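You operate a simulated robot arm through the tools that you are given. There is no shell and no other tool. Be economical: measure what you need, move in short steps, check, and stop when the job is done.

You are at the controls of a simulated two-armed robot. One attempt, no reset.

Task
Lift the glass pane into the glazing cradle with the suction lifter.
Fine: hold the lifter while you press its green end; red end only once the pane is down; lifter back. Set down upright: suction lifter.

The check looks at the end state, three seconds after you hand in, the way a careful person would. Anything else that was tipped, shoved, dropped, spilled or broken makes it a failure.

Robot
Two 7-joint arms with two-finger parallel grippers on one trunk, on a base that drives. Base frame: it is fixed to the floor where the robot stands at the start and does not move with it; the origin is under the middle of the robot, x ahead of it, y to its left, z up. Units: m, degrees, N and s.
The left shoulder is at the start at [-0.082, 0.119, 0.851], the right one opposite. With the tool pointing down near the work surface each hand reaches from about 0.16 to 0.58 m from the robot's upright axis, wherever it stands, measured 20 degrees to its own side. Places, roughly: bed of the glazing cradle [0.5, 0.4, 0.8]; lifter rocker [0.5, -0.3, 0.8]. Payload 3.43 kg a hand.
Tool frame (each hand has its own): the origin (TCP) lies between the finger pads and is the grasp point; the fingertips stand 0.03 m ahead of it; z points along the fingers, y is the line along which they close. The gripper opens to 0.094 m. The fingers are 0.028 m wide and 0.01 m thick; the gripper's body (0.05 by 0.096 m) begins 0.055 m behind the TCP.
Orientation is that of the tool frame in the base frame, as a unit quaternion [w, x, y, z]. With the fingers straight down and closing along the base's y, the tool's x points along the base's -x, its y along +y and its z along -z.

Tools
- The arms move only by the tool arm_command. It takes "left_motion", "right_motion" or both (then of equal length, played together; a hand with none holds still); each is one flat list of numbers, 6 for each row, row after row: the shift along the tool's x, y, z in units of 50 mm (1.0 is 50 mm), then the turn, a rotation vector about the tool's x, y, z in units of 5 degrees (1.0 is 5 degrees). In form: [x, y, z, wx, wy, wz, x, y, z, wx, wy, wz, ...]. A call has 1 to 8 rows; each row shifts and turns the commanded pose from where the row before left it, along the tool's axes as they then stand. "left_claw" and "right_claw" are, for a hand that has rows, the finger opening in m, from 0 to 0.094, set as the call begins (left out, the last holds). A call with a number of a shift or a turn outside -1 to 1 is refused whole. A row lasts 0.2 s, in which the tool goes at most 0.05 m and 8.6 degrees; a call with a longer step from one row to the next is refused whole, and so is a gripper value outside its range. Where a pose cannot be reached the arm comes as near as it can. A force on the tool above 40 N (or 10 N above the force at the start of the call, whichever is more), or a blocked arm, ends the call early, and 0.2 s more pass. Each finger travels about 0.153 m/s and halts on what it meets, pressing with about 34 N; the grip force reading is that of the motor and also rises with nothing between the fingers. The clock runs only during rows and for 0.2 s after the last one: add rows that do not move to give the fingers time. The reply holds the time, the measured pose of the TCP, the force on the tool along the base axes, the opening and the grip force, in the units named above and with some noise, with the torque about the TCP (base axes, N m) and any sound that the robot's microphone picked up.
- Cameras (640 x 400 px; columns grow to the right, rows downward): "scene" is now at [0.0288, 0.0145, 1.5564]; the picture's right is [0.20, -0.98, 0.00], its down [-0.78, -0.16, -0.61] and it looks along [0.60, 0.12, -0.79] (base axes); focal length 278 px, centre (320, 200). "left" rides on the left gripper at [0.076, -0.014, -0.102] in its tool frame; the picture's right is [0.18, 0.98, 0.00], its down [-0.75, 0.14, -0.64] and it looks along [-0.63, 0.12, 0.77] (tool axes); focal length 243 px, centre (320, 200). "right" rides on the right gripper at [0.076, 0.014, -0.102] in its tool frame; the picture's right is [-0.18, 0.98, 0.00], its down [-0.75, -0.14, -0.64] and it looks along [-0.63, -0.12, 0.77] (tool axes); focal length 243 px, centre (320, 200). There is no depth. A picture from a camera that has moved, and an enlarged one, comes with that camera's place and axes in the base frame and with its lens.
- snapshot(camera): a new picture of that camera. It takes no simulated time.
- lift_body(by): slides the trunk up (or, below 0, down) by that many m; the arms and the scene camera ride with it, the base frame stays. It gives what a move gives, with no picture.
- steer(legs): drives the robot by 1 to 6 legs, each [ahead, left, turn to the left] in m, m and degrees, along the robot's own axes; the way and the turn of a leg run together, so that a leg with both is an arc; at most 1.5 m and 180 degrees a leg. The arms and the cameras ride along, it lands a little off, and it stops where it bumps. It gives what a move gives.
- turn_head(pan, tilt): turns the head with the scene camera to pan (to the left, within 143 degrees either way) and tilt (down, from -29 to 69), counted from straight ahead of the robot. It gives what a move gives.
- close_up(camera, box): a new picture of the part [left, top, right, bottom] of that camera's present view, enlarged. It takes no simulated time.
- finish_job(): hands the job in; it is judged then, once.

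Go step by step. Nothing tells you exact positions but the pictures and the camera data: compare them with the known pose of the tool, close in by small moves and look again before you grip or let go. The budget is 120 turns and 92 pictures, counting those below and the enlarged ones. Unless the task says otherwise, let go and move clear before handing in, and close with one line.

The tools are called after "Request:" as a command line: name --argument value ..., lists and objects as JSON in quotes. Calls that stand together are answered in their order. arm_command: Moves the arms, as the interface text tells. Its arguments: {"type":"object","properties":{"left_motion":{"type":"array"},"left_claw":{"type":"number"},"right_motion":{"type":"array"},"right_claw":{"type":"number"}},"required":[]} The other tools are called the same way: lift_body (by) slides the trunk up or down; steer (legs) drives the base; turn_head (pan, tilt) turns the head that bears the scene camera; snapshot (camera) takes a picture; close_up (camera, box) takes an enlarged picture of a part of a camera's view; finish_job () hands the job in.

At the start:

```text
time: 0.0
left_eef_pos: [0.3364, 0.1364, 1.1322]
left_tool_rot: [0.0, 0.0, 1.0, 0.001]
left_wrist_force: [-0.3, 0.3, 0.9]
left_ft_torque: [0.01, 0.01, 0.02]
left_width: 0.0939
left_grip_force: 0.0
right_eef_pos: [0.3356, -0.1409, 1.1152]
right_tool_rot: [0.0, 0.001, 1.0, -0.001]
right_wrist_force: [0.0, 0.5, 0.4]
right_ft_torque: [0.02, 0.02, 0.0]
right_width: 0.094
right_grip_force: 0.1
trunk travel left (down, up): [-0.275, 0.06]
robot x, y, heading: [-0.0022, 0.0013, 0.2]
head pan, tilt: [11.4, 52.5]
```

scene: 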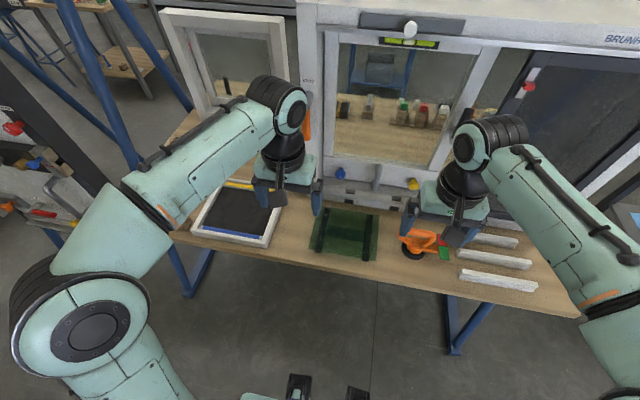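
right: 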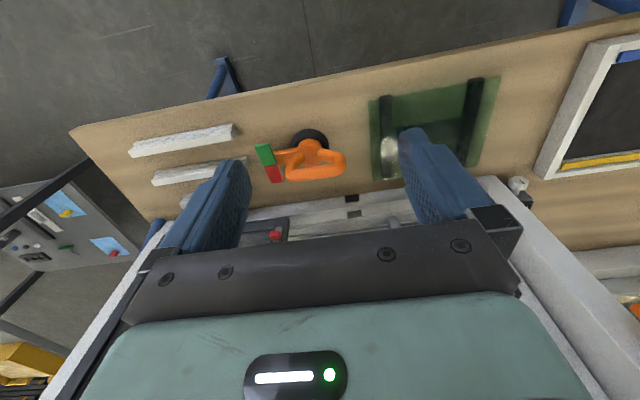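
left: 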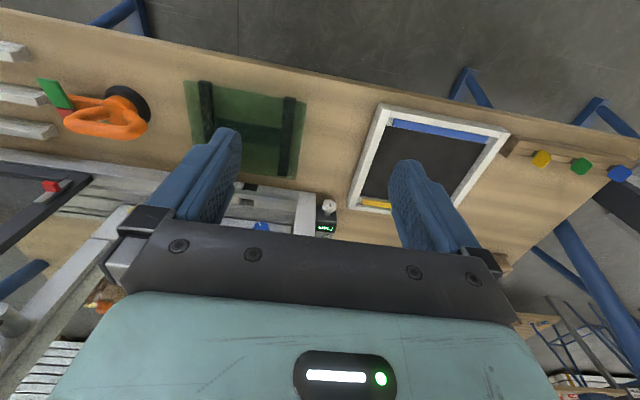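

I see a bench with the white-framed cradle on the left, a green glass pane on dark battens in the middle and the orange suction lifter with its green/red rocker on the right. I'll look closer at them first.

Request:
close_up --camera "scene" --box '[380, 200, 560, 310]'

Request:
close_up --camera "right" --box '[220, 60, 520, 220]'

Request:
close_up --camera "left" --box '[320, 80, 640, 240]'

```text
3.56 times, centred on (470, 255) of scene
camera zoom: at [0.0288, 0.0145, 1.5564], right [0.2, -0.98, 0.0], down [-0.78, -0.16, -0.61], along [0.6, 0.12, -0.79], focal length 987 px, centre (-213, 4)
```

zoom: 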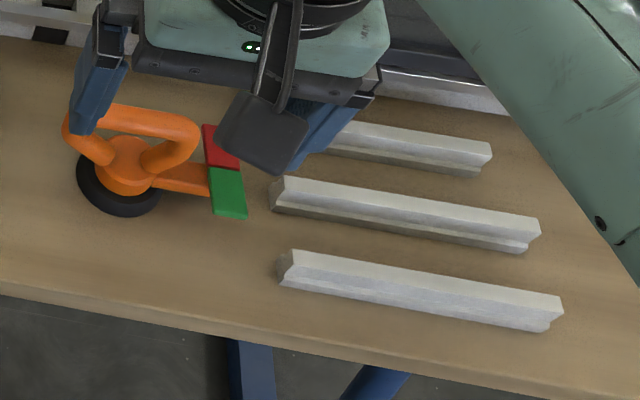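

```text
2.13 times, centred on (370, 140) of right
camera zoom: at [0.2587, -0.1256, 1.2167], right [0.18, 0.98, 0.0], down [0.75, -0.14, 0.64], along [0.63, -0.12, -0.77], focal length 518 px, centre (213, 328)
```

zoom: 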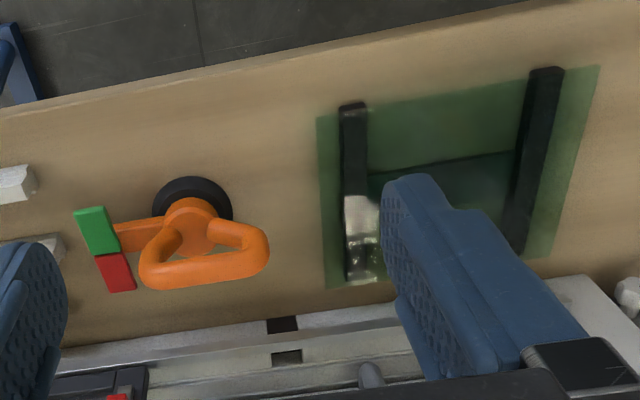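

```text
2.00 times, centred on (480, 160) of left
camera zoom: at [0.2615, 0.1216, 1.2343], right [-0.18, 0.98, 0.0], down [0.75, 0.14, 0.64], along [0.63, 0.12, -0.77], focal length 485 px, centre (0, 280)
```

zoom: 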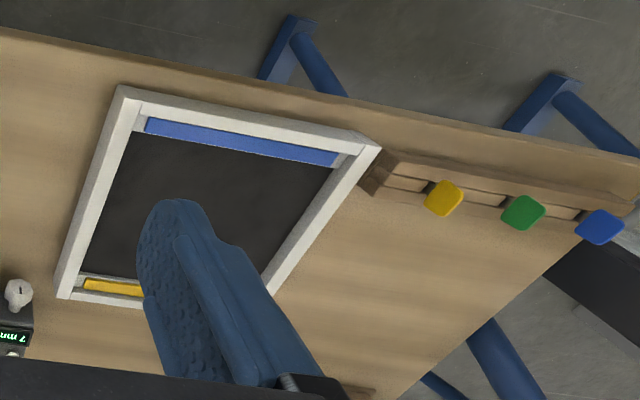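

The lifter's cup is at about [0.47, -0.19]. The hands block the view, so I'll pull both back and look again.

Request:
arm_command --left_motion '[1, 0, 0, 0, 0, 0, 1, 0, 0, 0, 0, 0, 1, 0, 0, 0, 0, 0]' --right_motion '[1, 0, 0, 0, 0, 0, 1, 0, 0, 0, 0, 0, 1, 0, 0, 0, 0, 0]'

Request:
snapshot --camera "scene"

Request:
snapshot --camera "right"

Request:
snapshot --camera "left"

```text
time: 0.8
left_eef_pos: [0.1821, 0.1325, 1.133]
left_tool_rot: [0.002, -0.001, 1.0, 0.001]
left_wrist_force: [0.2, -0.6, -0.4]
left_ft_torque: [-0.01, -0.05, -0.04]
left_width: 0.0939
left_grip_force: 0.1
right_eef_pos: [0.1836, -0.14, 1.1107]
right_tool_rot: [0.001, 0.0, 1.0, 0.0]
right_wrist_force: [-0.3, -0.4, -0.3]
right_ft_torque: [0.05, -0.03, 0.01]
right_width: 0.0941
right_grip_force: 0.1
trunk travel left (down, up): [-0.275, 0.06]
robot x, y, heading: [-0.0037, -0.0002, -0.1]
head pan, tilt: [11.4, 52.5]
```

```text
85 pictures are left
camera scene: at [0.0252, 0.0145, 1.5563], right [0.2, -0.98, 0.0], down [-0.78, -0.16, -0.61], along [0.6, 0.12, -0.79], focal length 278 px, centre (320, 200)
```

scene: 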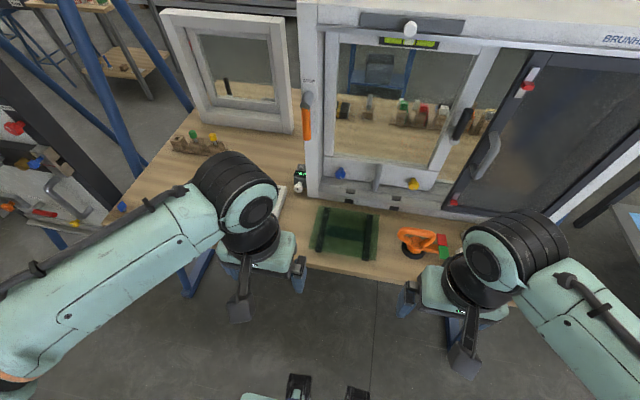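

```text
84 pictures are left
camera right: at [0.107, -0.1254, 1.2127], right [0.18, 0.98, 0.0], down [0.75, -0.14, 0.64], along [0.63, -0.12, -0.77], focal length 243 px, centre (320, 200)
```

right: 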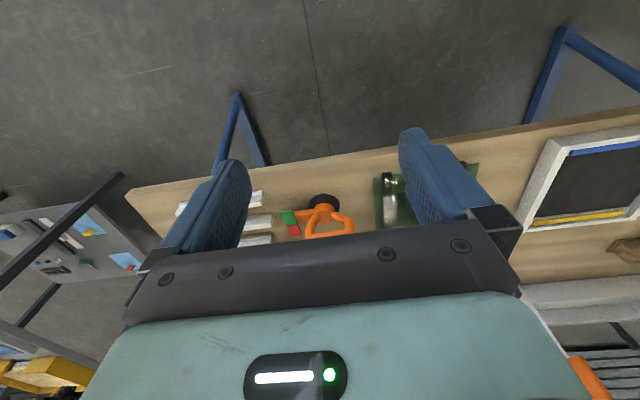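

```text
83 pictures are left
camera left: at [0.107, 0.1178, 1.2346], right [-0.18, 0.98, 0.0], down [0.75, 0.14, 0.64], along [0.63, 0.12, -0.76], focal length 243 px, centre (320, 200)
```

left: 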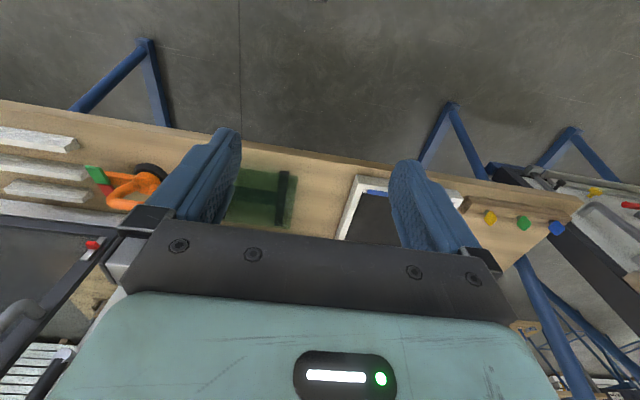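

The pane and lifter are now in plain view. I'll enlarge them.

Request:
close_up --camera "scene" --box '[290, 180, 470, 292]'

Request:
close_up --camera "right" --box '[500, 110, 640, 250]'

```text
3.56 times, centred on (380, 236) of scene
camera zoom: at [0.0252, 0.0145, 1.5563], right [0.2, -0.98, 0.0], down [-0.78, -0.16, -0.61], along [0.6, 0.12, -0.79], focal length 987 px, centre (107, 72)
```

zoom: 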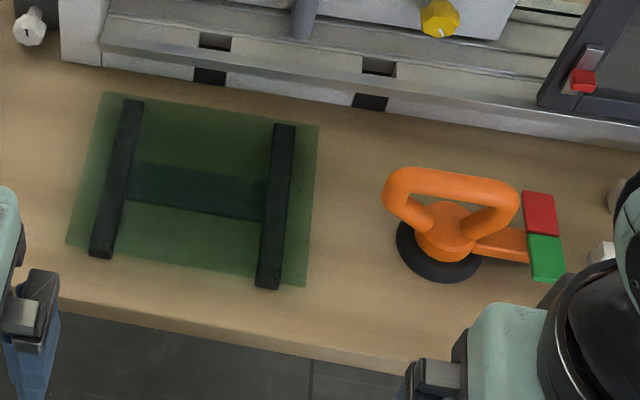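

```text
2.86 times, centred on (570, 180) of right
camera zoom: at [0.107, -0.1254, 1.2127], right [0.18, 0.98, 0.0], down [0.75, -0.14, 0.64], along [0.63, -0.12, -0.77], focal length 693 px, centre (-394, 257)
```

zoom: 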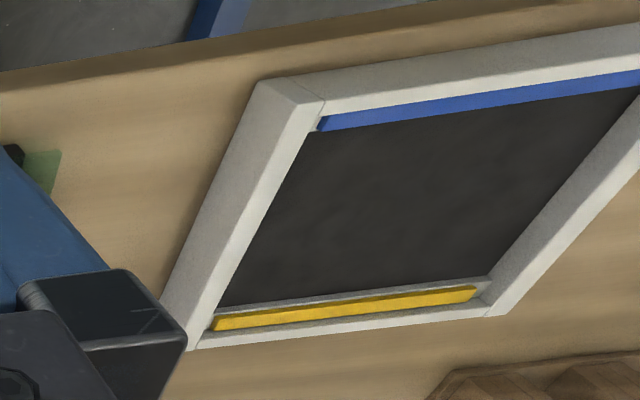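

The pane lies on two battens at about [0.47, 0.06]. Next I'll inspect the cradle with the head turned left, moving the left hand inward so it doesn't hide it.

Request:
arm_command --left_motion '[0, -1, -1, 0, 0, 0, 0, -1, -1, 0, 0, 0]'

Request:
turn_head --pan 40 --tilt 50

Request:
snapshot --camera "scene"

```text
refused: row 1 steps farther than a row can; nothing moved
```

```text
time: 1.7
left_eef_pos: [0.1872, 0.1324, 1.1326]
left_tool_rot: [0.0, 0.0, 1.0, 0.0]
left_wrist_force: [0.0, 0.1, 0.4]
left_ft_torque: [-0.01, 0.02, 0.02]
left_width: 0.0938
left_grip_force: 0.0
right_eef_pos: [0.187, -0.1387, 1.1123]
right_tool_rot: [-0.001, 0.0, 1.0, 0.0]
right_wrist_force: [0.1, -0.3, 0.1]
right_ft_torque: [0.01, 0.01, 0.05]
right_width: 0.0938
right_grip_force: 0.1
trunk travel left (down, up): [-0.275, 0.06]
robot x, y, heading: [-0.0003, -0.0024, 0.2]
head pan, tilt: [40.0, 50.0]
```

```text
80 pictures are left
camera scene: at [0.0145, 0.0491, 1.5597], right [0.64, -0.77, 0.0], down [-0.59, -0.49, -0.64], along [0.49, 0.41, -0.77], focal length 278 px, centre (320, 200)
```

scene: 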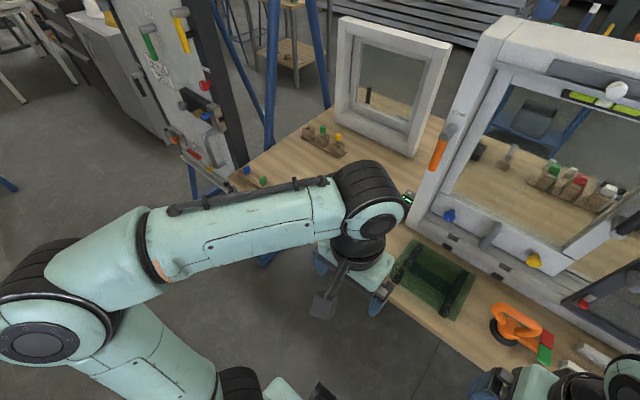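

The left arm hides the cradle. I'll drive left so that the head looks down on it between the arms.

Request:
steer --legs '[[0, 0.36, 0]]'

Request:
turn_head --pan 0 --tilt 55

Request:
snapshot --camera "scene"

```text
time: 5.5
left_eef_pos: [0.192, 0.4885, 1.133]
left_tool_rot: [0.0, 0.009, 1.0, 0.0]
left_wrist_force: [-0.1, -0.2, -0.4]
left_ft_torque: [-0.01, -0.01, -0.04]
left_width: 0.0937
left_grip_force: 0.1
right_eef_pos: [0.1876, 0.2158, 1.1107]
right_tool_rot: [-0.001, 0.009, 1.0, 0.0]
right_wrist_force: [0.3, -0.3, -1.1]
right_ft_torque: [0.03, -0.02, -0.03]
right_width: 0.0939
right_grip_force: 0.0
trunk travel left (down, up): [-0.275, 0.06]
robot x, y, heading: [0.0026, 0.3592, -1.0]
head pan, tilt: [40.0, 50.0]
```

```text
time: 6.5
left_eef_pos: [0.1911, 0.4887, 1.1323]
left_tool_rot: [-0.001, 0.008, 1.0, 0.0]
left_wrist_force: [-0.2, 0.7, -0.4]
left_ft_torque: [-0.02, 0.0, 0.04]
left_width: 0.094
left_grip_force: 0.0
right_eef_pos: [0.1871, 0.2163, 1.111]
right_tool_rot: [0.001, 0.008, 1.0, 0.0]
right_wrist_force: [0.4, -0.1, -0.7]
right_ft_torque: [0.01, -0.04, -0.03]
right_width: 0.0939
right_grip_force: 0.2
trunk travel left (down, up): [-0.275, 0.06]
robot x, y, heading: [0.0062, 0.3611, -1.0]
head pan, tilt: [0.0, 55.0]
```

```text
79 pictures are left
camera scene: at [0.0308, 0.3583, 1.5532], right [-0.02, -1.0, 0.0], down [-0.82, 0.01, -0.57], along [0.57, -0.01, -0.82], focal length 278 px, centre (320, 200)
```

scene: 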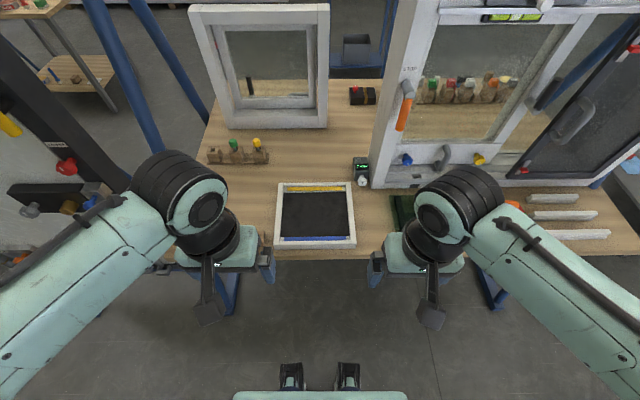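

Request:
close_up --camera "scene" --box '[250, 160, 410, 260]'

Request:
close_up --camera "right" --box '[240, 100, 420, 240]'

```text
4.00 times, centred on (330, 210) of scene
camera zoom: at [0.0308, 0.3583, 1.5532], right [-0.02, -1.0, 0.0], down [-0.82, 0.01, -0.57], along [0.57, -0.01, -0.82], focal length 1110 px, centre (280, 160)
```

zoom: 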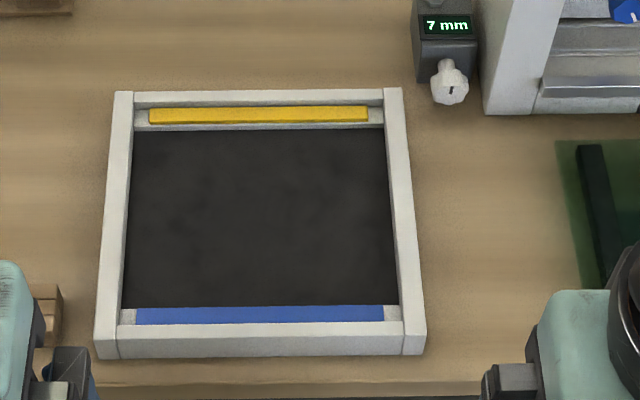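

```text
2.86 times, centred on (330, 170) of right
camera zoom: at [0.1115, 0.2318, 1.2128], right [0.2, 0.98, 0.0], down [0.75, -0.15, 0.64], along [0.63, -0.13, -0.77], focal length 693 px, centre (291, 286)
```

zoom: 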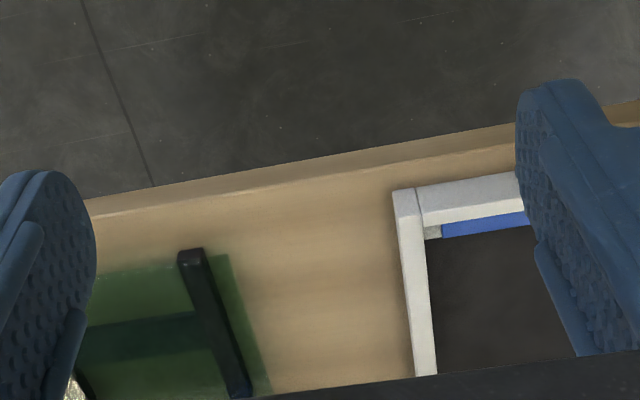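

The cradle is roughly x 0.39–0.61, y 0.245–0.485, with its top near z 0.82. The pane measures about 0.165 x 0.204 around [0.49, 0.025], so the fit looks tight. I'll magnify for detail.

Request:
lift_body --by -0.15

Request:
turn_head --pan 0 --tilt 55

Request:
snapshot --camera "scene"

```text
time: 8.3
left_eef_pos: [0.192, 0.4876, 0.9832]
left_tool_rot: [0.0, 0.009, 1.0, 0.0]
left_wrist_force: [0.3, 0.8, -0.2]
left_ft_torque: [-0.03, -0.01, 0.0]
left_width: 0.0939
left_grip_force: 0.1
right_eef_pos: [0.1875, 0.2174, 0.9613]
right_tool_rot: [0.0, 0.009, 1.0, 0.0]
right_wrist_force: [-0.2, -0.6, -0.1]
right_ft_torque: [0.02, 0.02, 0.03]
right_width: 0.094
right_grip_force: 0.0
trunk travel left (down, up): [-0.125, 0.21]
robot x, y, heading: [-0.0005, 0.3595, -1.1]
head pan, tilt: [0.0, 55.0]
```

```text
time: 8.9
left_eef_pos: [0.1906, 0.4879, 0.9835]
left_tool_rot: [0.0, 0.009, 1.0, 0.0]
left_wrist_force: [-0.7, -0.8, -0.3]
left_ft_torque: [0.0, -0.02, 0.02]
left_width: 0.0937
left_grip_force: 0.1
right_eef_pos: [0.1871, 0.2169, 0.9606]
right_tool_rot: [0.0, 0.009, 1.0, -0.001]
right_wrist_force: [-0.8, -0.4, -1.4]
right_ft_torque: [-0.04, 0.02, 0.01]
right_width: 0.0942
right_grip_force: 0.0
trunk travel left (down, up): [-0.125, 0.21]
robot x, y, heading: [0.0023, 0.3589, -1.3]
head pan, tilt: [0.0, 55.0]
```

```text
76 pictures are left
camera scene: at [0.0443, 0.358, 1.4027], right [-0.02, -1.0, 0.0], down [-0.82, 0.01, -0.57], along [0.57, -0.01, -0.82], focal length 278 px, centre (320, 200)
```

scene: 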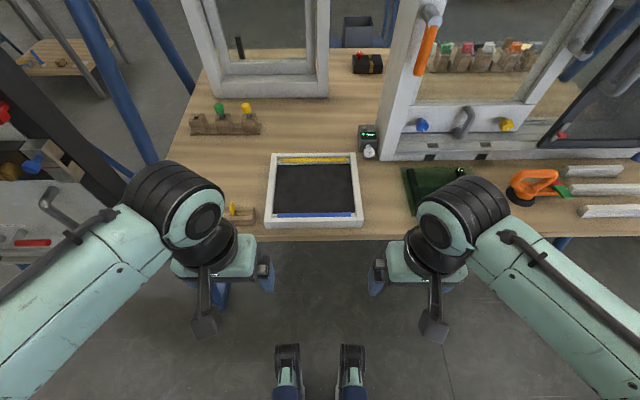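

Request:
close_up --camera "scene" --box '[264, 150, 328, 190]'

Request:
close_up --camera "scene" --box '[304, 194, 368, 234]'

```text
10.00 times, centred on (296, 170) of scene
camera zoom: at [0.0443, 0.358, 1.4027], right [-0.02, -1.0, 0.0], down [-0.82, 0.01, -0.57], along [0.57, -0.01, -0.82], focal length 2775 px, centre (560, 500)
```

zoom: 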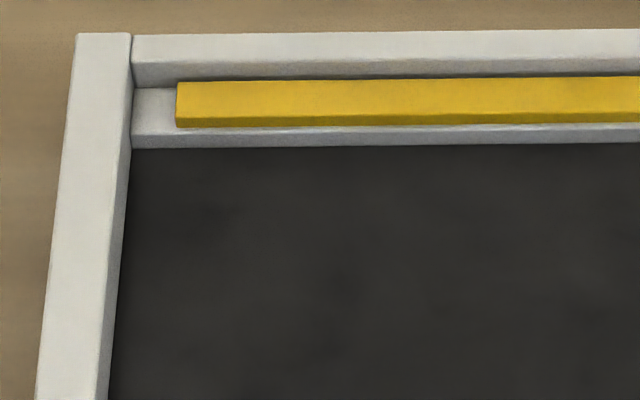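

```text
10.00 times, centred on (336, 214) of scene
camera zoom: at [0.0443, 0.358, 1.4027], right [-0.02, -1.0, 0.0], down [-0.82, 0.01, -0.57], along [0.57, -0.01, -0.82], focal length 2775 px, centre (160, 60)
```

zoom: 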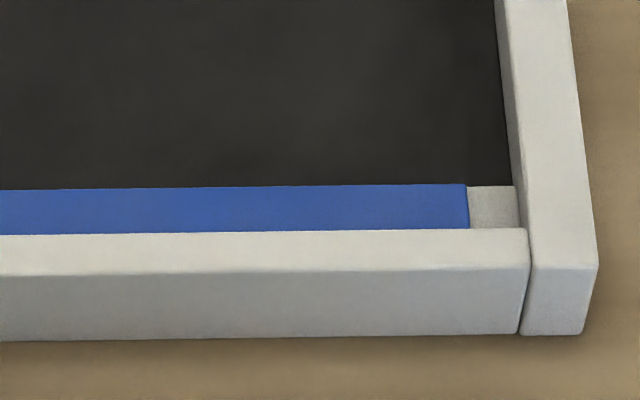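

The cradle has a black bed between the coloured bars. The bed is about 0.17 in x and 0.21 in y, centred near [0.50, 0.368]. I'll drive right to look squarely at the pane and lifter.

Request:
steer --legs '[[0, -0.42, 1]]'

Request:
snapshot --camera "scene"

```text
time: 13.1
left_eef_pos: [0.1863, 0.0716, 0.982]
left_tool_rot: [0.0, 0.0, 1.0, 0.0]
left_wrist_force: [0.4, 0.5, -1.2]
left_ft_torque: [0.04, 0.03, 0.01]
left_width: 0.094
left_grip_force: 0.1
right_eef_pos: [0.1862, -0.1998, 0.9602]
right_tool_rot: [0.0, 0.0, 1.0, 0.0]
right_wrist_force: [-0.6, 0.1, -0.1]
right_ft_torque: [-0.02, -0.02, 0.03]
right_width: 0.0941
right_grip_force: 0.0
trunk travel left (down, up): [-0.125, 0.21]
robot x, y, heading: [0.0006, -0.0596, -0.1]
head pan, tilt: [0.0, 55.0]
```

```text
73 pictures are left
camera scene: at [0.0409, -0.0607, 1.4027], right [0.0, -1.0, 0.0], down [-0.82, 0.0, -0.57], along [0.57, 0.0, -0.82], focal length 278 px, centre (320, 200)
```

scene: 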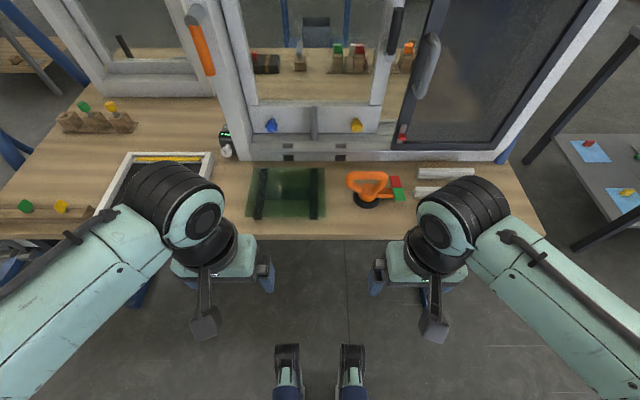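

Request:
close_up --camera "scene" --box '[238, 156, 334, 228]'

Request:
close_up --camera "scene" --box '[334, 156, 430, 228]'

Request:
close_up --camera "right" --box '[220, 60, 420, 240]'

```text
5.56 times, centred on (286, 192) of scene
camera zoom: at [0.0409, -0.0607, 1.4027], right [0.0, -1.0, 0.0], down [-0.82, 0.0, -0.57], along [0.57, 0.0, -0.82], focal length 1542 px, centre (509, 244)
```

zoom: 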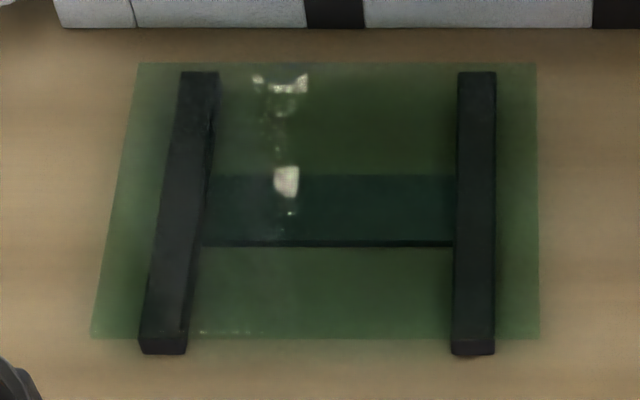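

```text
5.56 times, centred on (382, 192) of scene
camera zoom: at [0.0409, -0.0607, 1.4027], right [0.0, -1.0, 0.0], down [-0.82, 0.0, -0.57], along [0.57, 0.0, -0.82], focal length 1542 px, centre (-24, 244)
```

zoom: 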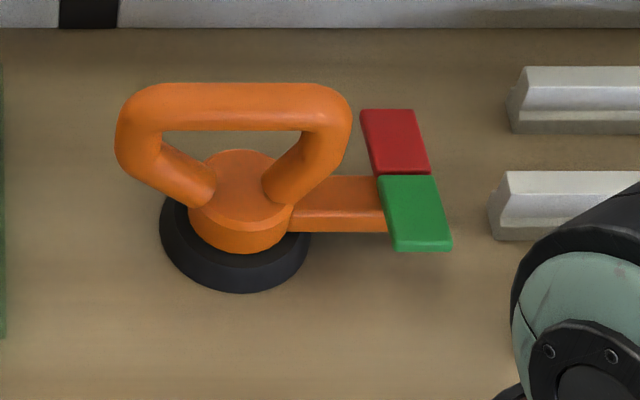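

```text
2.22 times, centred on (320, 150) of right
camera zoom: at [0.1103, -0.1857, 1.0627], right [0.18, 0.98, 0.0], down [0.75, -0.14, 0.64], along [0.63, -0.12, -0.77], focal length 539 px, centre (320, 311)
```

zoom: 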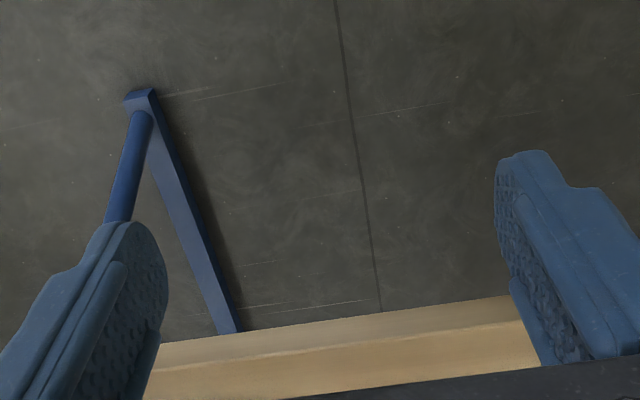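

The lifter's bar is centred near [0.466, -0.170, 0.895] and runs along y. The cup is at about [0.466, -0.185] and the rocker at about [0.466, -0.256, 0.845], with green towards me. The left hand will hold the bar, turned 90°, so the right hand can press the rocker. I'll drive a little right and start that turn.

Request:
steer --legs '[[0, -0.08, 0]]'

Request:
arm_command --left_motion '[0, 0, 0, 0, 0, 1, 0, 0, 0, 0, 0, 1, 0, 0, 0, 0, 0, 1, 0, 0, 0, 0, 0, 1, 0, 0, 0, 0, 0, 1, 0, 0, 0, 0, 0, 1, 0, 0, 0, 0, 0, 1, 0, 0, 0, 0, 0, 1]'

Request:
arm_command --left_motion '[0, 0, 0, 0, 0, 1, 0, 0, 0, 0, 0, 1, 0, 0, 0, 0, 0, 1, 0, 0, 0, 0, 0, 1, 0, 0, 0, 0, 0, 1, 0, 0, 0, 0, 0, 1, 0, 0, 0, 0, 0, 1, 0, 0, 0, 0, 0, 1]'

Request:
arm_command --left_motion '[0, 0, 0, 0, 0, 1, 0, 0, 0, 0, 0, 1, 0, 0, 0, 0, 0, 0]'

```text
time: 14.4
left_eef_pos: [0.1866, -0.0053, 0.9814]
left_tool_rot: [0.001, -0.002, 1.0, -0.001]
left_wrist_force: [0.5, -0.5, 0.0]
left_ft_torque: [-0.02, -0.02, 0.0]
left_width: 0.0939
left_grip_force: 0.1
right_eef_pos: [0.1865, -0.2782, 0.9604]
right_tool_rot: [0.0, 0.0, 1.0, 0.001]
right_wrist_force: [0.8, 0.9, -0.2]
right_ft_torque: [-0.04, -0.03, -0.02]
right_width: 0.0939
right_grip_force: 0.1
trunk travel left (down, up): [-0.125, 0.21]
robot x, y, heading: [0.0022, -0.1359, 0.0]
head pan, tilt: [0.0, 55.0]
```

```text
time: 16.2
left_eef_pos: [0.1862, -0.0055, 0.9817]
left_tool_rot: [0.001, 0.342, 0.94, 0.0]
left_wrist_force: [0.1, 0.8, -0.7]
left_ft_torque: [0.0, -0.02, -0.02]
left_width: 0.0941
left_grip_force: 0.0
right_eef_pos: [0.1861, -0.2781, 0.9611]
right_tool_rot: [0.0, -0.001, 1.0, -0.001]
right_wrist_force: [0.7, -0.5, 0.0]
right_ft_torque: [-0.01, -0.03, 0.0]
right_width: 0.0941
right_grip_force: 0.0
trunk travel left (down, up): [-0.125, 0.21]
robot x, y, heading: [0.0027, -0.1386, 0.1]
head pan, tilt: [0.0, 55.0]
```

```text
time: 18.1
left_eef_pos: [0.1866, -0.0051, 0.9834]
left_tool_rot: [-0.001, 0.643, 0.766, -0.001]
left_wrist_force: [0.5, 0.1, 0.1]
left_ft_torque: [-0.04, -0.02, -0.02]
left_width: 0.0941
left_grip_force: 0.0
right_eef_pos: [0.1871, -0.2784, 0.9606]
right_tool_rot: [0.0, -0.001, 1.0, -0.001]
right_wrist_force: [-0.7, 0.5, 0.6]
right_ft_torque: [0.03, 0.0, 0.0]
right_width: 0.094
right_grip_force: 0.1
trunk travel left (down, up): [-0.125, 0.21]
robot x, y, heading: [0.0017, -0.1383, -0.1]
head pan, tilt: [0.0, 55.0]
```

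```text
time: 18.9
left_eef_pos: [0.1866, -0.0059, 0.9817]
left_tool_rot: [0.001, 0.707, 0.707, 0.001]
left_wrist_force: [-0.3, -0.2, 0.1]
left_ft_torque: [0.0, 0.02, -0.01]
left_width: 0.0942
left_grip_force: 0.1
right_eef_pos: [0.1866, -0.2776, 0.9612]
right_tool_rot: [0.001, -0.001, 1.0, -0.001]
right_wrist_force: [-0.7, -0.5, -1.1]
right_ft_torque: [0.0, 0.01, 0.05]
right_width: 0.0941
right_grip_force: 0.1
trunk travel left (down, up): [-0.125, 0.21]
robot x, y, heading: [-0.0013, -0.1353, -0.0]
head pan, tilt: [0.0, 55.0]
```

The left tool is now turned, with its fingers closing along base x. I'll bring it above the handle bar.

Request:
arm_command --left_motion '[-0.42, 0.7, -0.04, 0, 0, 0, -0.42, 0.7, -0.04, 0, 0, 0, -0.42, 0.7, -0.04, 0, 0, 0, -0.42, 0.7, -0.04, 0, 0, 0, -0.42, 0.7, -0.04, 0, 0, 0, -0.42, 0.7, -0.04, 0, 0, 0, -0.42, 0.7, -0.04, 0, 0, 0, -0.42, 0.7, -0.04, 0, 0, 0]'

Request:
snapshot --camera "left"

Request:
close_up --camera "scene" --box '[240, 120, 440, 245]'

```text
time: 20.6
left_eef_pos: [0.4024, -0.1373, 0.9942]
left_tool_rot: [-0.001, 0.707, 0.707, 0.0]
left_wrist_force: [-0.6, 0.3, -0.5]
left_ft_torque: [0.0, 0.04, 0.03]
left_width: 0.0942
left_grip_force: 0.1
left hand out of reach, approached as far as the arm can: row 7, 8
right_eef_pos: [0.1872, -0.2785, 0.961]
right_tool_rot: [-0.001, -0.001, 1.0, -0.001]
right_wrist_force: [0.9, 0.0, 0.1]
right_ft_torque: [0.04, 0.0, 0.0]
right_width: 0.0939
right_grip_force: 0.1
trunk travel left (down, up): [-0.125, 0.21]
robot x, y, heading: [-0.0015, -0.137, 0.1]
head pan, tilt: [0.0, 55.0]
```

```text
69 pictures are left
camera left: at [0.3899, -0.0617, 1.0962], right [0.98, 0.18, 0.0], down [0.14, -0.75, 0.64], along [0.12, -0.63, -0.77], focal length 243 px, centre (320, 200)
```

left: 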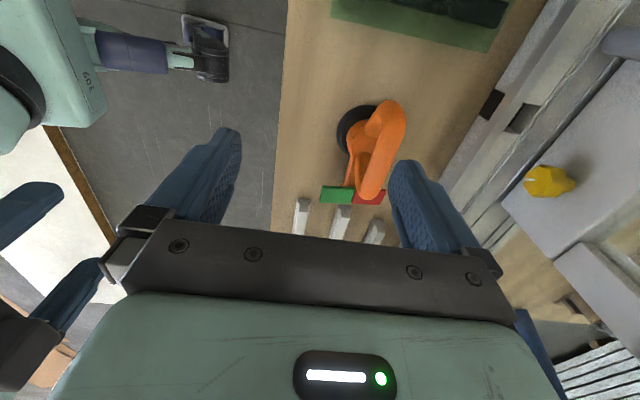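

```text
3.20 times, centred on (340, 182) of scene
camera zoom: at [0.0413, -0.1391, 1.4027], right [0.0, -1.0, 0.0], down [-0.82, 0.0, -0.57], along [0.57, 0.0, -0.82], focal length 888 px, centre (256, 256)
```

zoom: 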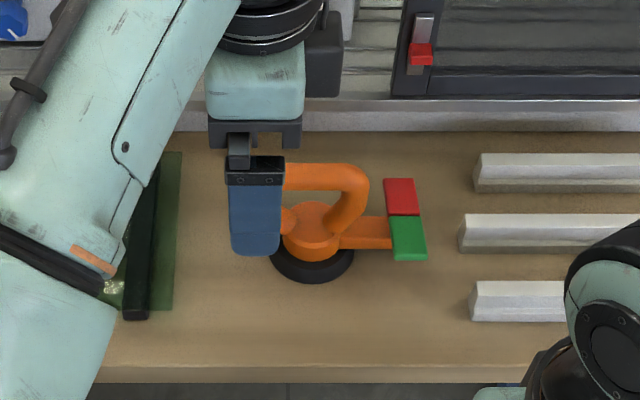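

The bar is out of the left hand's reach from here. I'll drive right 0.2 m so the lifter sits on the left arm's own side; the hand is well above everything on the bench.

Request:
steer --legs '[[0, -0.2, 0]]'

Request:
arm_command --left_motion '[0, 0, 0, 0, 0, 0]'

```text
time: 23.0
left_eef_pos: [0.4044, -0.3328, 0.9942]
left_tool_rot: [0.001, 0.706, 0.708, 0.0]
left_wrist_force: [-0.5, 0.0, -0.1]
left_ft_torque: [0.02, 0.0, -0.01]
left_width: 0.0942
left_grip_force: 0.0
right_eef_pos: [0.1884, -0.4729, 0.9602]
right_tool_rot: [0.0, -0.001, 1.0, 0.0]
right_wrist_force: [0.7, -0.3, -0.1]
right_ft_torque: [0.04, 0.0, -0.02]
right_width: 0.0942
right_grip_force: 0.1
trunk travel left (down, up): [-0.125, 0.21]
robot x, y, heading: [-0.0019, -0.3323, 0.1]
head pan, tilt: [0.0, 55.0]
```

```text
time: 23.4
left_eef_pos: [0.4036, -0.3328, 0.9946]
left_tool_rot: [-0.001, 0.706, 0.708, 0.0]
left_wrist_force: [-0.9, -0.1, -0.1]
left_ft_torque: [0.02, 0.05, -0.01]
left_width: 0.0942
left_grip_force: 0.0
right_eef_pos: [0.1878, -0.4723, 0.9596]
right_tool_rot: [0.0, -0.001, 1.0, 0.0]
right_wrist_force: [0.4, 0.7, -0.6]
right_ft_torque: [0.03, -0.02, 0.0]
right_width: 0.0942
right_grip_force: 0.1
trunk travel left (down, up): [-0.125, 0.21]
robot x, y, heading: [0.0023, -0.3331, 0.2]
head pan, tilt: [0.0, 55.0]
```

Request:
arm_command --left_motion '[0.63, 0.25, 0, 0, 0, 0, 0.63, 0.25, 0, 0, 0, 0, 0.63, 0.25, 0, 0, 0, 0, 0.63, 0.25, 0, 0, 0, 0, 0.62, 0.25, 0, 0, 0, 0, 0, 0, 0, 0, 0, 0]'

Request:
snapshot --camera "left"

Request:
snapshot --camera "scene"

```text
time: 24.8
left_eef_pos: [0.4399, -0.1941, 0.9887]
left_tool_rot: [0.001, 0.707, 0.707, -0.001]
left_wrist_force: [-0.5, -1.1, 0.4]
left_ft_torque: [0.02, -0.02, 0.01]
left_width: 0.094
left_grip_force: 0.1
left hand out of reach, approached as far as the arm can: row 2, 4, 5
right_eef_pos: [0.1863, -0.4725, 0.9612]
right_tool_rot: [0.001, -0.001, 1.0, 0.0]
right_wrist_force: [0.5, 0.9, 0.0]
right_ft_torque: [0.0, -0.03, 0.02]
right_width: 0.0939
right_grip_force: 0.0
trunk travel left (down, up): [-0.125, 0.21]
robot x, y, heading: [-0.0008, -0.3338, -0.1]
head pan, tilt: [0.0, 55.0]
```

```text
67 pictures are left
camera left: at [0.4262, -0.1174, 1.09], right [0.98, 0.18, 0.0], down [0.14, -0.75, 0.64], along [0.12, -0.63, -0.77], focal length 243 px, centre (320, 200)
```

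left: 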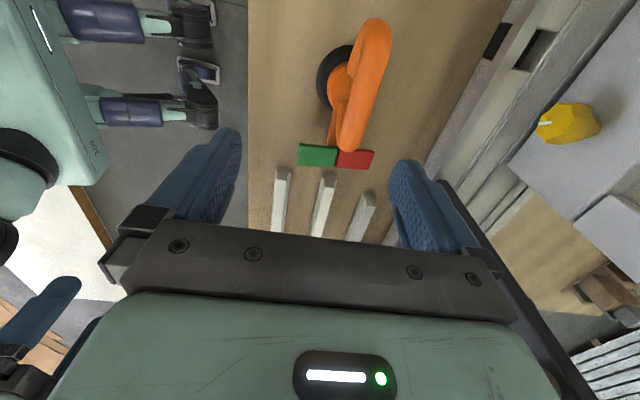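

```text
66 pictures are left
camera scene: at [0.0407, -0.3333, 1.4027], right [0.0, -1.0, 0.0], down [-0.82, 0.0, -0.57], along [0.57, 0.0, -0.82], focal length 278 px, centre (320, 200)
```

scene: 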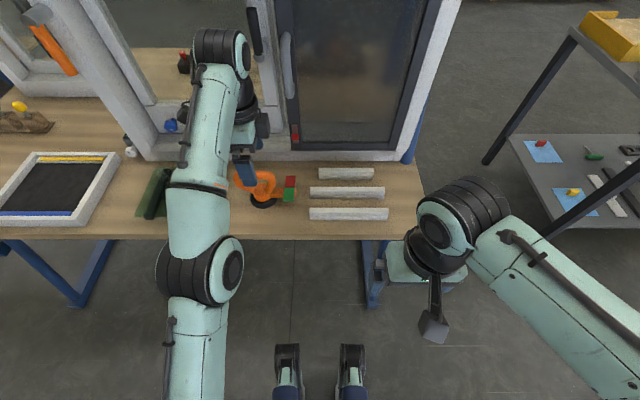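

The lowered trunk is cutting the reach. I'll raise it again and then bring the hand down to the bar.

Request:
lift_body --by 0.15

Request:
arm_command --left_motion '[0, 0, 0.7, 0, 0, 0, 0, 0, 0.7, 0, 0, 0, 0.15, 0.2, 0.7, 0, 0, 0, 0.15, 0.2, 0.5, 0, 0, 0]'

Request:
snapshot --camera "left"

```text
time: 26.5
left_eef_pos: [0.4399, -0.1945, 1.1391]
left_tool_rot: [0.0, 0.706, 0.708, 0.0]
left_wrist_force: [-1.1, -0.1, 0.3]
left_ft_torque: [-0.01, -0.01, -0.02]
left_width: 0.0938
left_grip_force: 0.0
right_eef_pos: [0.1867, -0.4733, 1.1106]
right_tool_rot: [0.001, 0.0, 1.0, -0.001]
right_wrist_force: [0.1, 0.1, -0.2]
right_ft_torque: [0.04, -0.01, 0.02]
right_width: 0.094
right_grip_force: 0.1
trunk travel left (down, up): [-0.275, 0.06]
robot x, y, heading: [-0.0007, -0.3373, 0.1]
head pan, tilt: [0.0, 55.0]
```

```text
time: 27.5
left_eef_pos: [0.4618, -0.1819, 1.0086]
left_tool_rot: [0.0, 0.707, 0.708, 0.0]
left_wrist_force: [-0.7, -0.3, 0.6]
left_ft_torque: [0.0, -0.01, -0.03]
left_width: 0.0941
left_grip_force: 0.1
right_eef_pos: [0.1868, -0.4727, 1.1112]
right_tool_rot: [0.0, -0.001, 1.0, 0.001]
right_wrist_force: [0.2, -0.6, 0.7]
right_ft_torque: [-0.04, 0.01, -0.02]
right_width: 0.0942
right_grip_force: 0.0
trunk travel left (down, up): [-0.275, 0.06]
robot x, y, heading: [0.0001, -0.3344, 0.1]
head pan, tilt: [0.0, 55.0]
```

```text
65 pictures are left
camera left: at [0.4473, -0.1041, 1.1098], right [0.98, 0.18, 0.0], down [0.14, -0.75, 0.64], along [0.12, -0.63, -0.77], focal length 243 px, centre (320, 200)
```

left: 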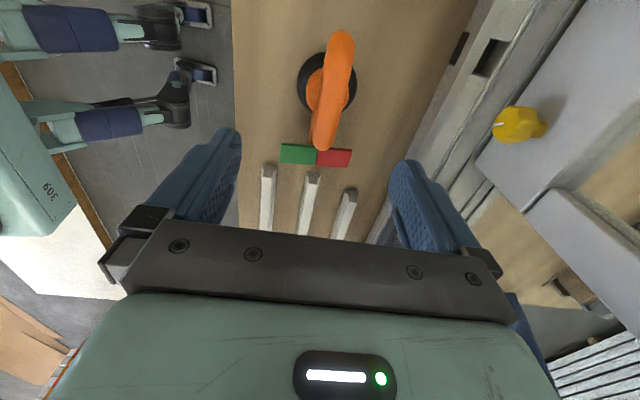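

From this view the bar is at about [0.468, -0.165, 0.895] and the cup at [0.469, -0.18]. I'll descend over the bar with the fingers open.

Request:
arm_command --left_motion '[0.12, 0.06, 0.5, 0, 0, 0, 0.12, 0.06, 0.5, 0, 0, 0, 0, 0, 0.5, 0, 0, 0, 0, 0, 0.5, 0, 0, 0, 0, 0, 0.26, 0, 0, 0]'

Request:
snapshot --camera "left"

Request:
close_up --camera "scene" --box '[200, 110, 360, 210]'

```text
time: 28.7
left_eef_pos: [0.4666, -0.1675, 0.8969]
left_tool_rot: [0.001, 0.706, 0.708, 0.0]
left_wrist_force: [0.3, 0.2, 1.0]
left_ft_torque: [-0.03, 0.0, -0.01]
left_width: 0.094
left_grip_force: 0.1
right_eef_pos: [0.1871, -0.4727, 1.1105]
right_tool_rot: [0.0, -0.001, 1.0, -0.001]
right_wrist_force: [0.4, -0.2, -0.2]
right_ft_torque: [-0.01, 0.0, 0.0]
right_width: 0.0938
right_grip_force: 0.0
trunk travel left (down, up): [-0.275, 0.06]
robot x, y, heading: [-0.003, -0.3313, 0.1]
head pan, tilt: [0.0, 55.0]
```

```text
64 pictures are left
camera left: at [0.4525, -0.0909, 0.9978], right [0.98, 0.19, 0.0], down [0.14, -0.75, 0.64], along [0.12, -0.63, -0.77], focal length 243 px, centre (320, 200)
```

left: 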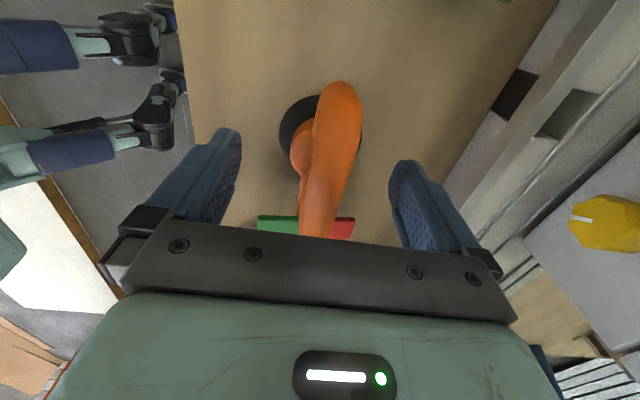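

```text
4.00 times, centred on (280, 160) of scene
camera zoom: at [0.0277, -0.3336, 1.5532], right [0.0, -1.0, 0.0], down [-0.82, 0.0, -0.57], along [0.57, 0.0, -0.82], focal length 1110 px, centre (480, 360)
```

zoom: 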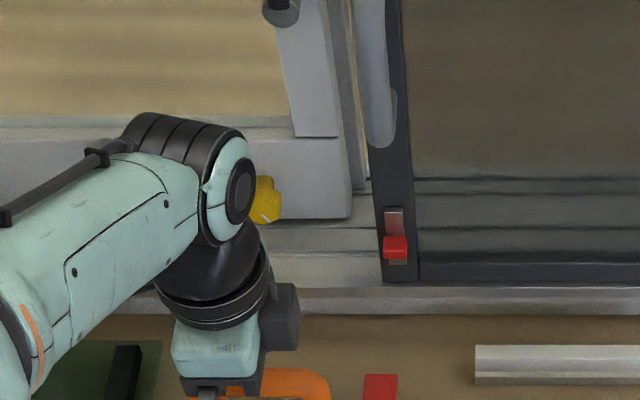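

The fingers straddle the bar. I'll close them on it.

Request:
arm_command --left_motion '[0, 0, 0, 0, 0, 0, 0, 0, 0, 0, 0, 0, 0, 0, 0, 0, 0, 0, 0, 0, 0, 0, 0, 0]' --left_claw 0.0

Request:
snapshot --camera "left"

```text
time: 29.7
left_eef_pos: [0.4658, -0.1675, 0.897]
left_tool_rot: [0.0, 0.706, 0.708, 0.0]
left_wrist_force: [2.3, 1.0, 1.6]
left_ft_torque: [0.05, 0.01, 0.02]
left_width: 0.0242
left_grip_force: 34.3
right_eef_pos: [0.1881, -0.4713, 1.11]
right_tool_rot: [0.001, -0.001, 1.0, 0.0]
right_wrist_force: [-0.4, 0.0, 0.5]
right_ft_torque: [0.02, 0.0, -0.01]
right_width: 0.094
right_grip_force: 0.0
trunk travel left (down, up): [-0.275, 0.06]
robot x, y, heading: [-0.0023, -0.3301, 0.2]
head pan, tilt: [0.0, 55.0]
```

```text
62 pictures are left
camera left: at [0.4526, -0.0908, 0.9984], right [0.98, 0.19, 0.0], down [0.14, -0.75, 0.64], along [0.12, -0.63, -0.77], focal length 243 px, centre (320, 200)
```

left: 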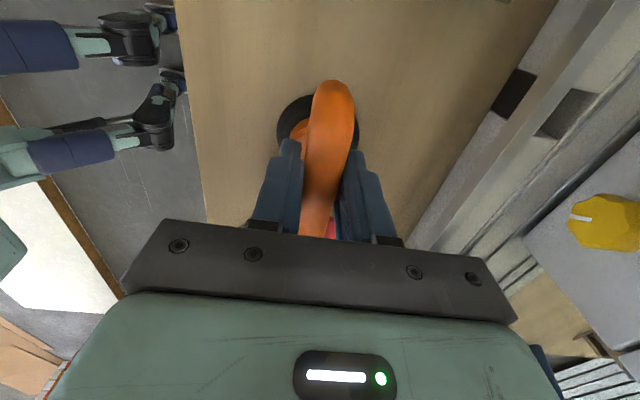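

The bar is gripped, with 24 mm between the fingers. I'll lift gently and watch the weight; the home pose of the TCP is [0.466, -0.1675, 0.897].

Request:
arm_command --left_motion '[0, 0, -0.2, 0, 0, 0, 0, 0, -0.4, 0, 0, 0, 0, 0, -0.4, 0, 0, 0, 0, 0, -0.4, 0, 0, 0, 0, 0, 0, 0, 0, 0]'

Request:
snapshot --camera "left"

```text
time: 30.9
left_eef_pos: [0.4669, -0.1682, 0.9665]
left_tool_rot: [0.0, 0.707, 0.707, 0.0]
left_wrist_force: [-0.5, 0.7, 0.1]
left_ft_torque: [-0.01, 0.02, 0.03]
left_width: 0.0
left_grip_force: 33.1
right_eef_pos: [0.1867, -0.4728, 1.1117]
right_tool_rot: [0.0, -0.001, 1.0, 0.0]
right_wrist_force: [0.6, 0.4, 0.2]
right_ft_torque: [-0.02, -0.02, 0.03]
right_width: 0.0941
right_grip_force: 0.1
trunk travel left (down, up): [-0.275, 0.06]
robot x, y, heading: [0.0008, -0.3347, 0.3]
head pan, tilt: [0.0, 55.0]
```

```text
61 pictures are left
camera left: at [0.453, -0.0913, 1.0684], right [0.98, 0.18, 0.0], down [0.14, -0.75, 0.64], along [0.12, -0.63, -0.77], focal length 243 px, centre (320, 200)
```

left: 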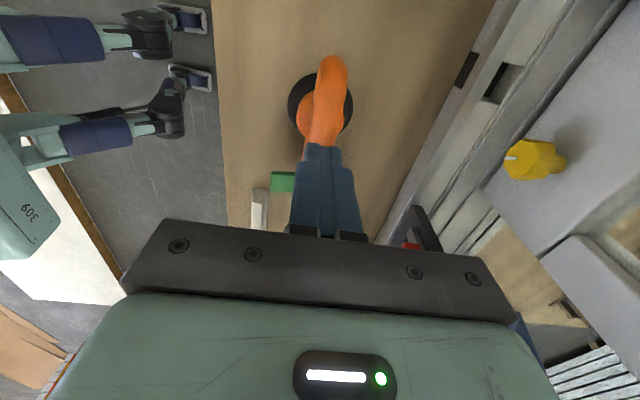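

The fingers slipped off the bar: the lifter is still standing in place, so my grip was too high. I'll measure the bar again.

Request:
close_up --camera "scene" --box '[220, 160, 340, 235]'

Request:
close_up --camera "left" --box '[240, 40, 420, 240]'

```text
5.33 times, centred on (280, 198) of scene
camera zoom: at [0.0278, -0.3335, 1.5532], right [0.0, -1.0, 0.0], down [-0.82, 0.0, -0.57], along [0.57, 0.0, -0.82], focal length 1480 px, centre (533, 213)
```

zoom: 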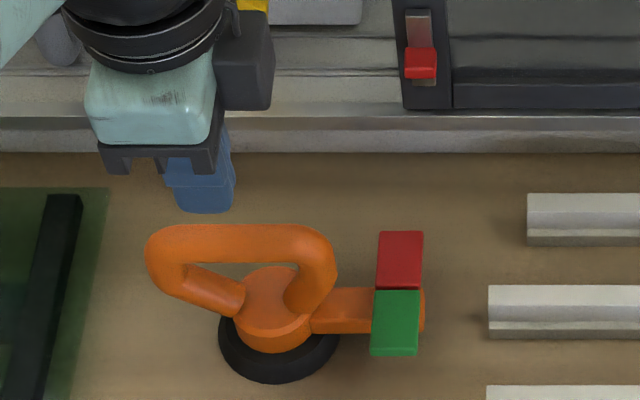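

```text
2.00 times, centred on (330, 140) of left
camera zoom: at [0.453, -0.0913, 1.0684], right [0.98, 0.18, 0.0], down [0.14, -0.75, 0.64], along [0.12, -0.63, -0.77], focal length 485 px, centre (300, 320)
```

zoom: 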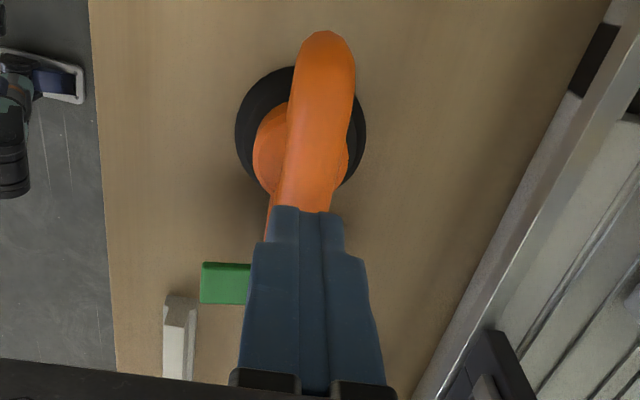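

Several sightings still put the bar at z ≈ 0.89, so I'll grip about 15 mm deeper and then lift very slowly, checking the force on the way.

Request:
arm_command --left_motion '[0, 0, 0, 0, 0, 0, 0, 0, 0, 0, 0, 0, 0, 0, 0, 0, 0, 0, -0.05, 0, 0.45, 0, 0, 0, -0.05, 0, 0.45, 0, 0, 0, 0, 0, 0.4, 0, 0, 0, 0, 0, 0.3, 0, 0, 0, 0, 0, 0.1, 0, 0, 0]' --left_claw 0.094

Request:
close_up --camera "left" --box '[180, 60, 480, 250]'

Request:
arm_command --left_motion '[0, 0, 0, 0, 0, 0, 0, 0, 0, 0, 0, 0, 0, 0, 0, 0, 0, 0, 0, 0, 0, 0, 0, 0]' --left_claw 0.0

Request:
close_up --camera "left" --box '[180, 60, 480, 250]'

```text
time: 32.7
left_eef_pos: [0.4678, -0.171, 0.8809]
left_tool_rot: [0.0, 0.707, 0.707, 0.0]
left_wrist_force: [0.2, 0.0, 0.3]
left_ft_torque: [-0.02, 0.01, 0.0]
left_width: 0.094
left_grip_force: 0.0
right_eef_pos: [0.1874, -0.4732, 1.11]
right_tool_rot: [0.0, -0.001, 1.0, 0.001]
right_wrist_force: [-0.4, -0.2, -0.4]
right_ft_torque: [0.0, 0.0, 0.01]
right_width: 0.094
right_grip_force: 0.1
trunk travel left (down, up): [-0.275, 0.06]
robot x, y, heading: [-0.0001, -0.3314, 0.0]
head pan, tilt: [0.0, 55.0]
```

```text
2.11 times, centred on (330, 155) of left
camera zoom: at [0.4537, -0.0958, 0.9824], right [0.98, 0.18, 0.0], down [0.14, -0.75, 0.64], along [0.12, -0.63, -0.77], focal length 511 px, centre (299, 295)
```

zoom: 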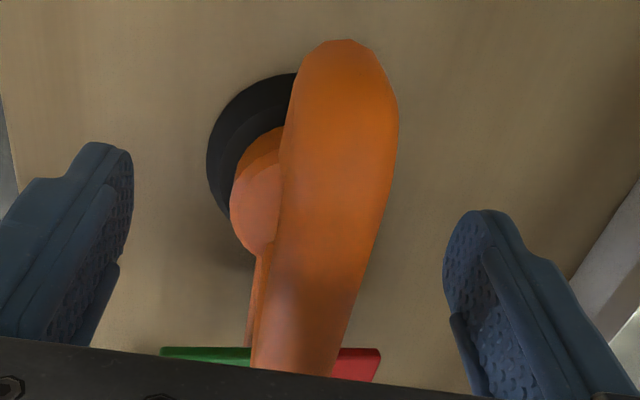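

```text
time: 33.7
left_eef_pos: [0.4666, -0.1714, 0.8803]
left_tool_rot: [0.0, 0.706, 0.708, 0.001]
left_wrist_force: [2.7, -0.1, -0.4]
left_ft_torque: [0.0, 0.0, 0.03]
left_width: 0.0249
left_grip_force: 34.3
right_eef_pos: [0.1876, -0.4733, 1.1109]
right_tool_rot: [0.0, -0.001, 1.0, 0.0]
right_wrist_force: [0.3, 0.1, -0.3]
right_ft_torque: [-0.02, -0.02, 0.0]
right_width: 0.0941
right_grip_force: 0.0
trunk travel left (down, up): [-0.275, 0.06]
robot x, y, heading: [-0.0015, -0.3303, -0.0]
head pan, tilt: [0.0, 55.0]
```

```text
2.11 times, centred on (330, 155) of left
camera zoom: at [0.4538, -0.0957, 0.9827], right [0.98, 0.19, 0.0], down [0.14, -0.75, 0.64], along [0.12, -0.63, -0.77], focal length 511 px, centre (299, 295)
```

zoom: 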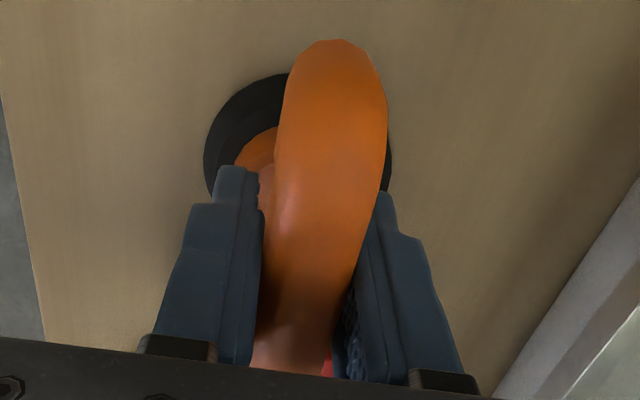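

Request:
arm_command --left_motion '[0, 0, -0.05, 0, 0, 0, 0, 0, -0.05, 0, 0, 0, 0, 0, -0.1, 0, 0, 0, 0, 0, -0.1, 0, 0, 0, 0, 0, -0.1, 0, 0, 0, 0, 0, 0, 0, 0, 0]'

Request:
close_up --camera "left" --box '[180, 60, 480, 250]'

```text
time: 35.1
left_eef_pos: [0.4669, -0.1719, 0.9019]
left_tool_rot: [0.0, 0.707, 0.707, 0.0]
left_wrist_force: [0.4, 0.5, -3.1]
left_ft_torque: [0.07, 0.02, -0.04]
left_width: 0.025
left_grip_force: 33.9
right_eef_pos: [0.1856, -0.471, 1.1103]
right_tool_rot: [0.0, -0.001, 1.0, 0.0]
right_wrist_force: [0.5, -0.5, 0.1]
right_ft_torque: [-0.02, 0.0, -0.01]
right_width: 0.0938
right_grip_force: 0.1
trunk travel left (down, up): [-0.275, 0.06]
robot x, y, heading: [0.0015, -0.3325, 0.1]
head pan, tilt: [0.0, 55.0]
```

```text
2.11 times, centred on (330, 155) of left
camera zoom: at [0.4534, -0.0958, 1.0036], right [0.98, 0.18, 0.0], down [0.14, -0.75, 0.64], along [0.12, -0.63, -0.77], focal length 511 px, centre (299, 295)
```

zoom: 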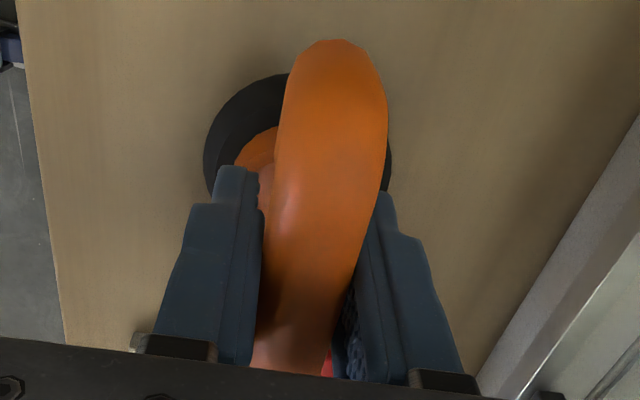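

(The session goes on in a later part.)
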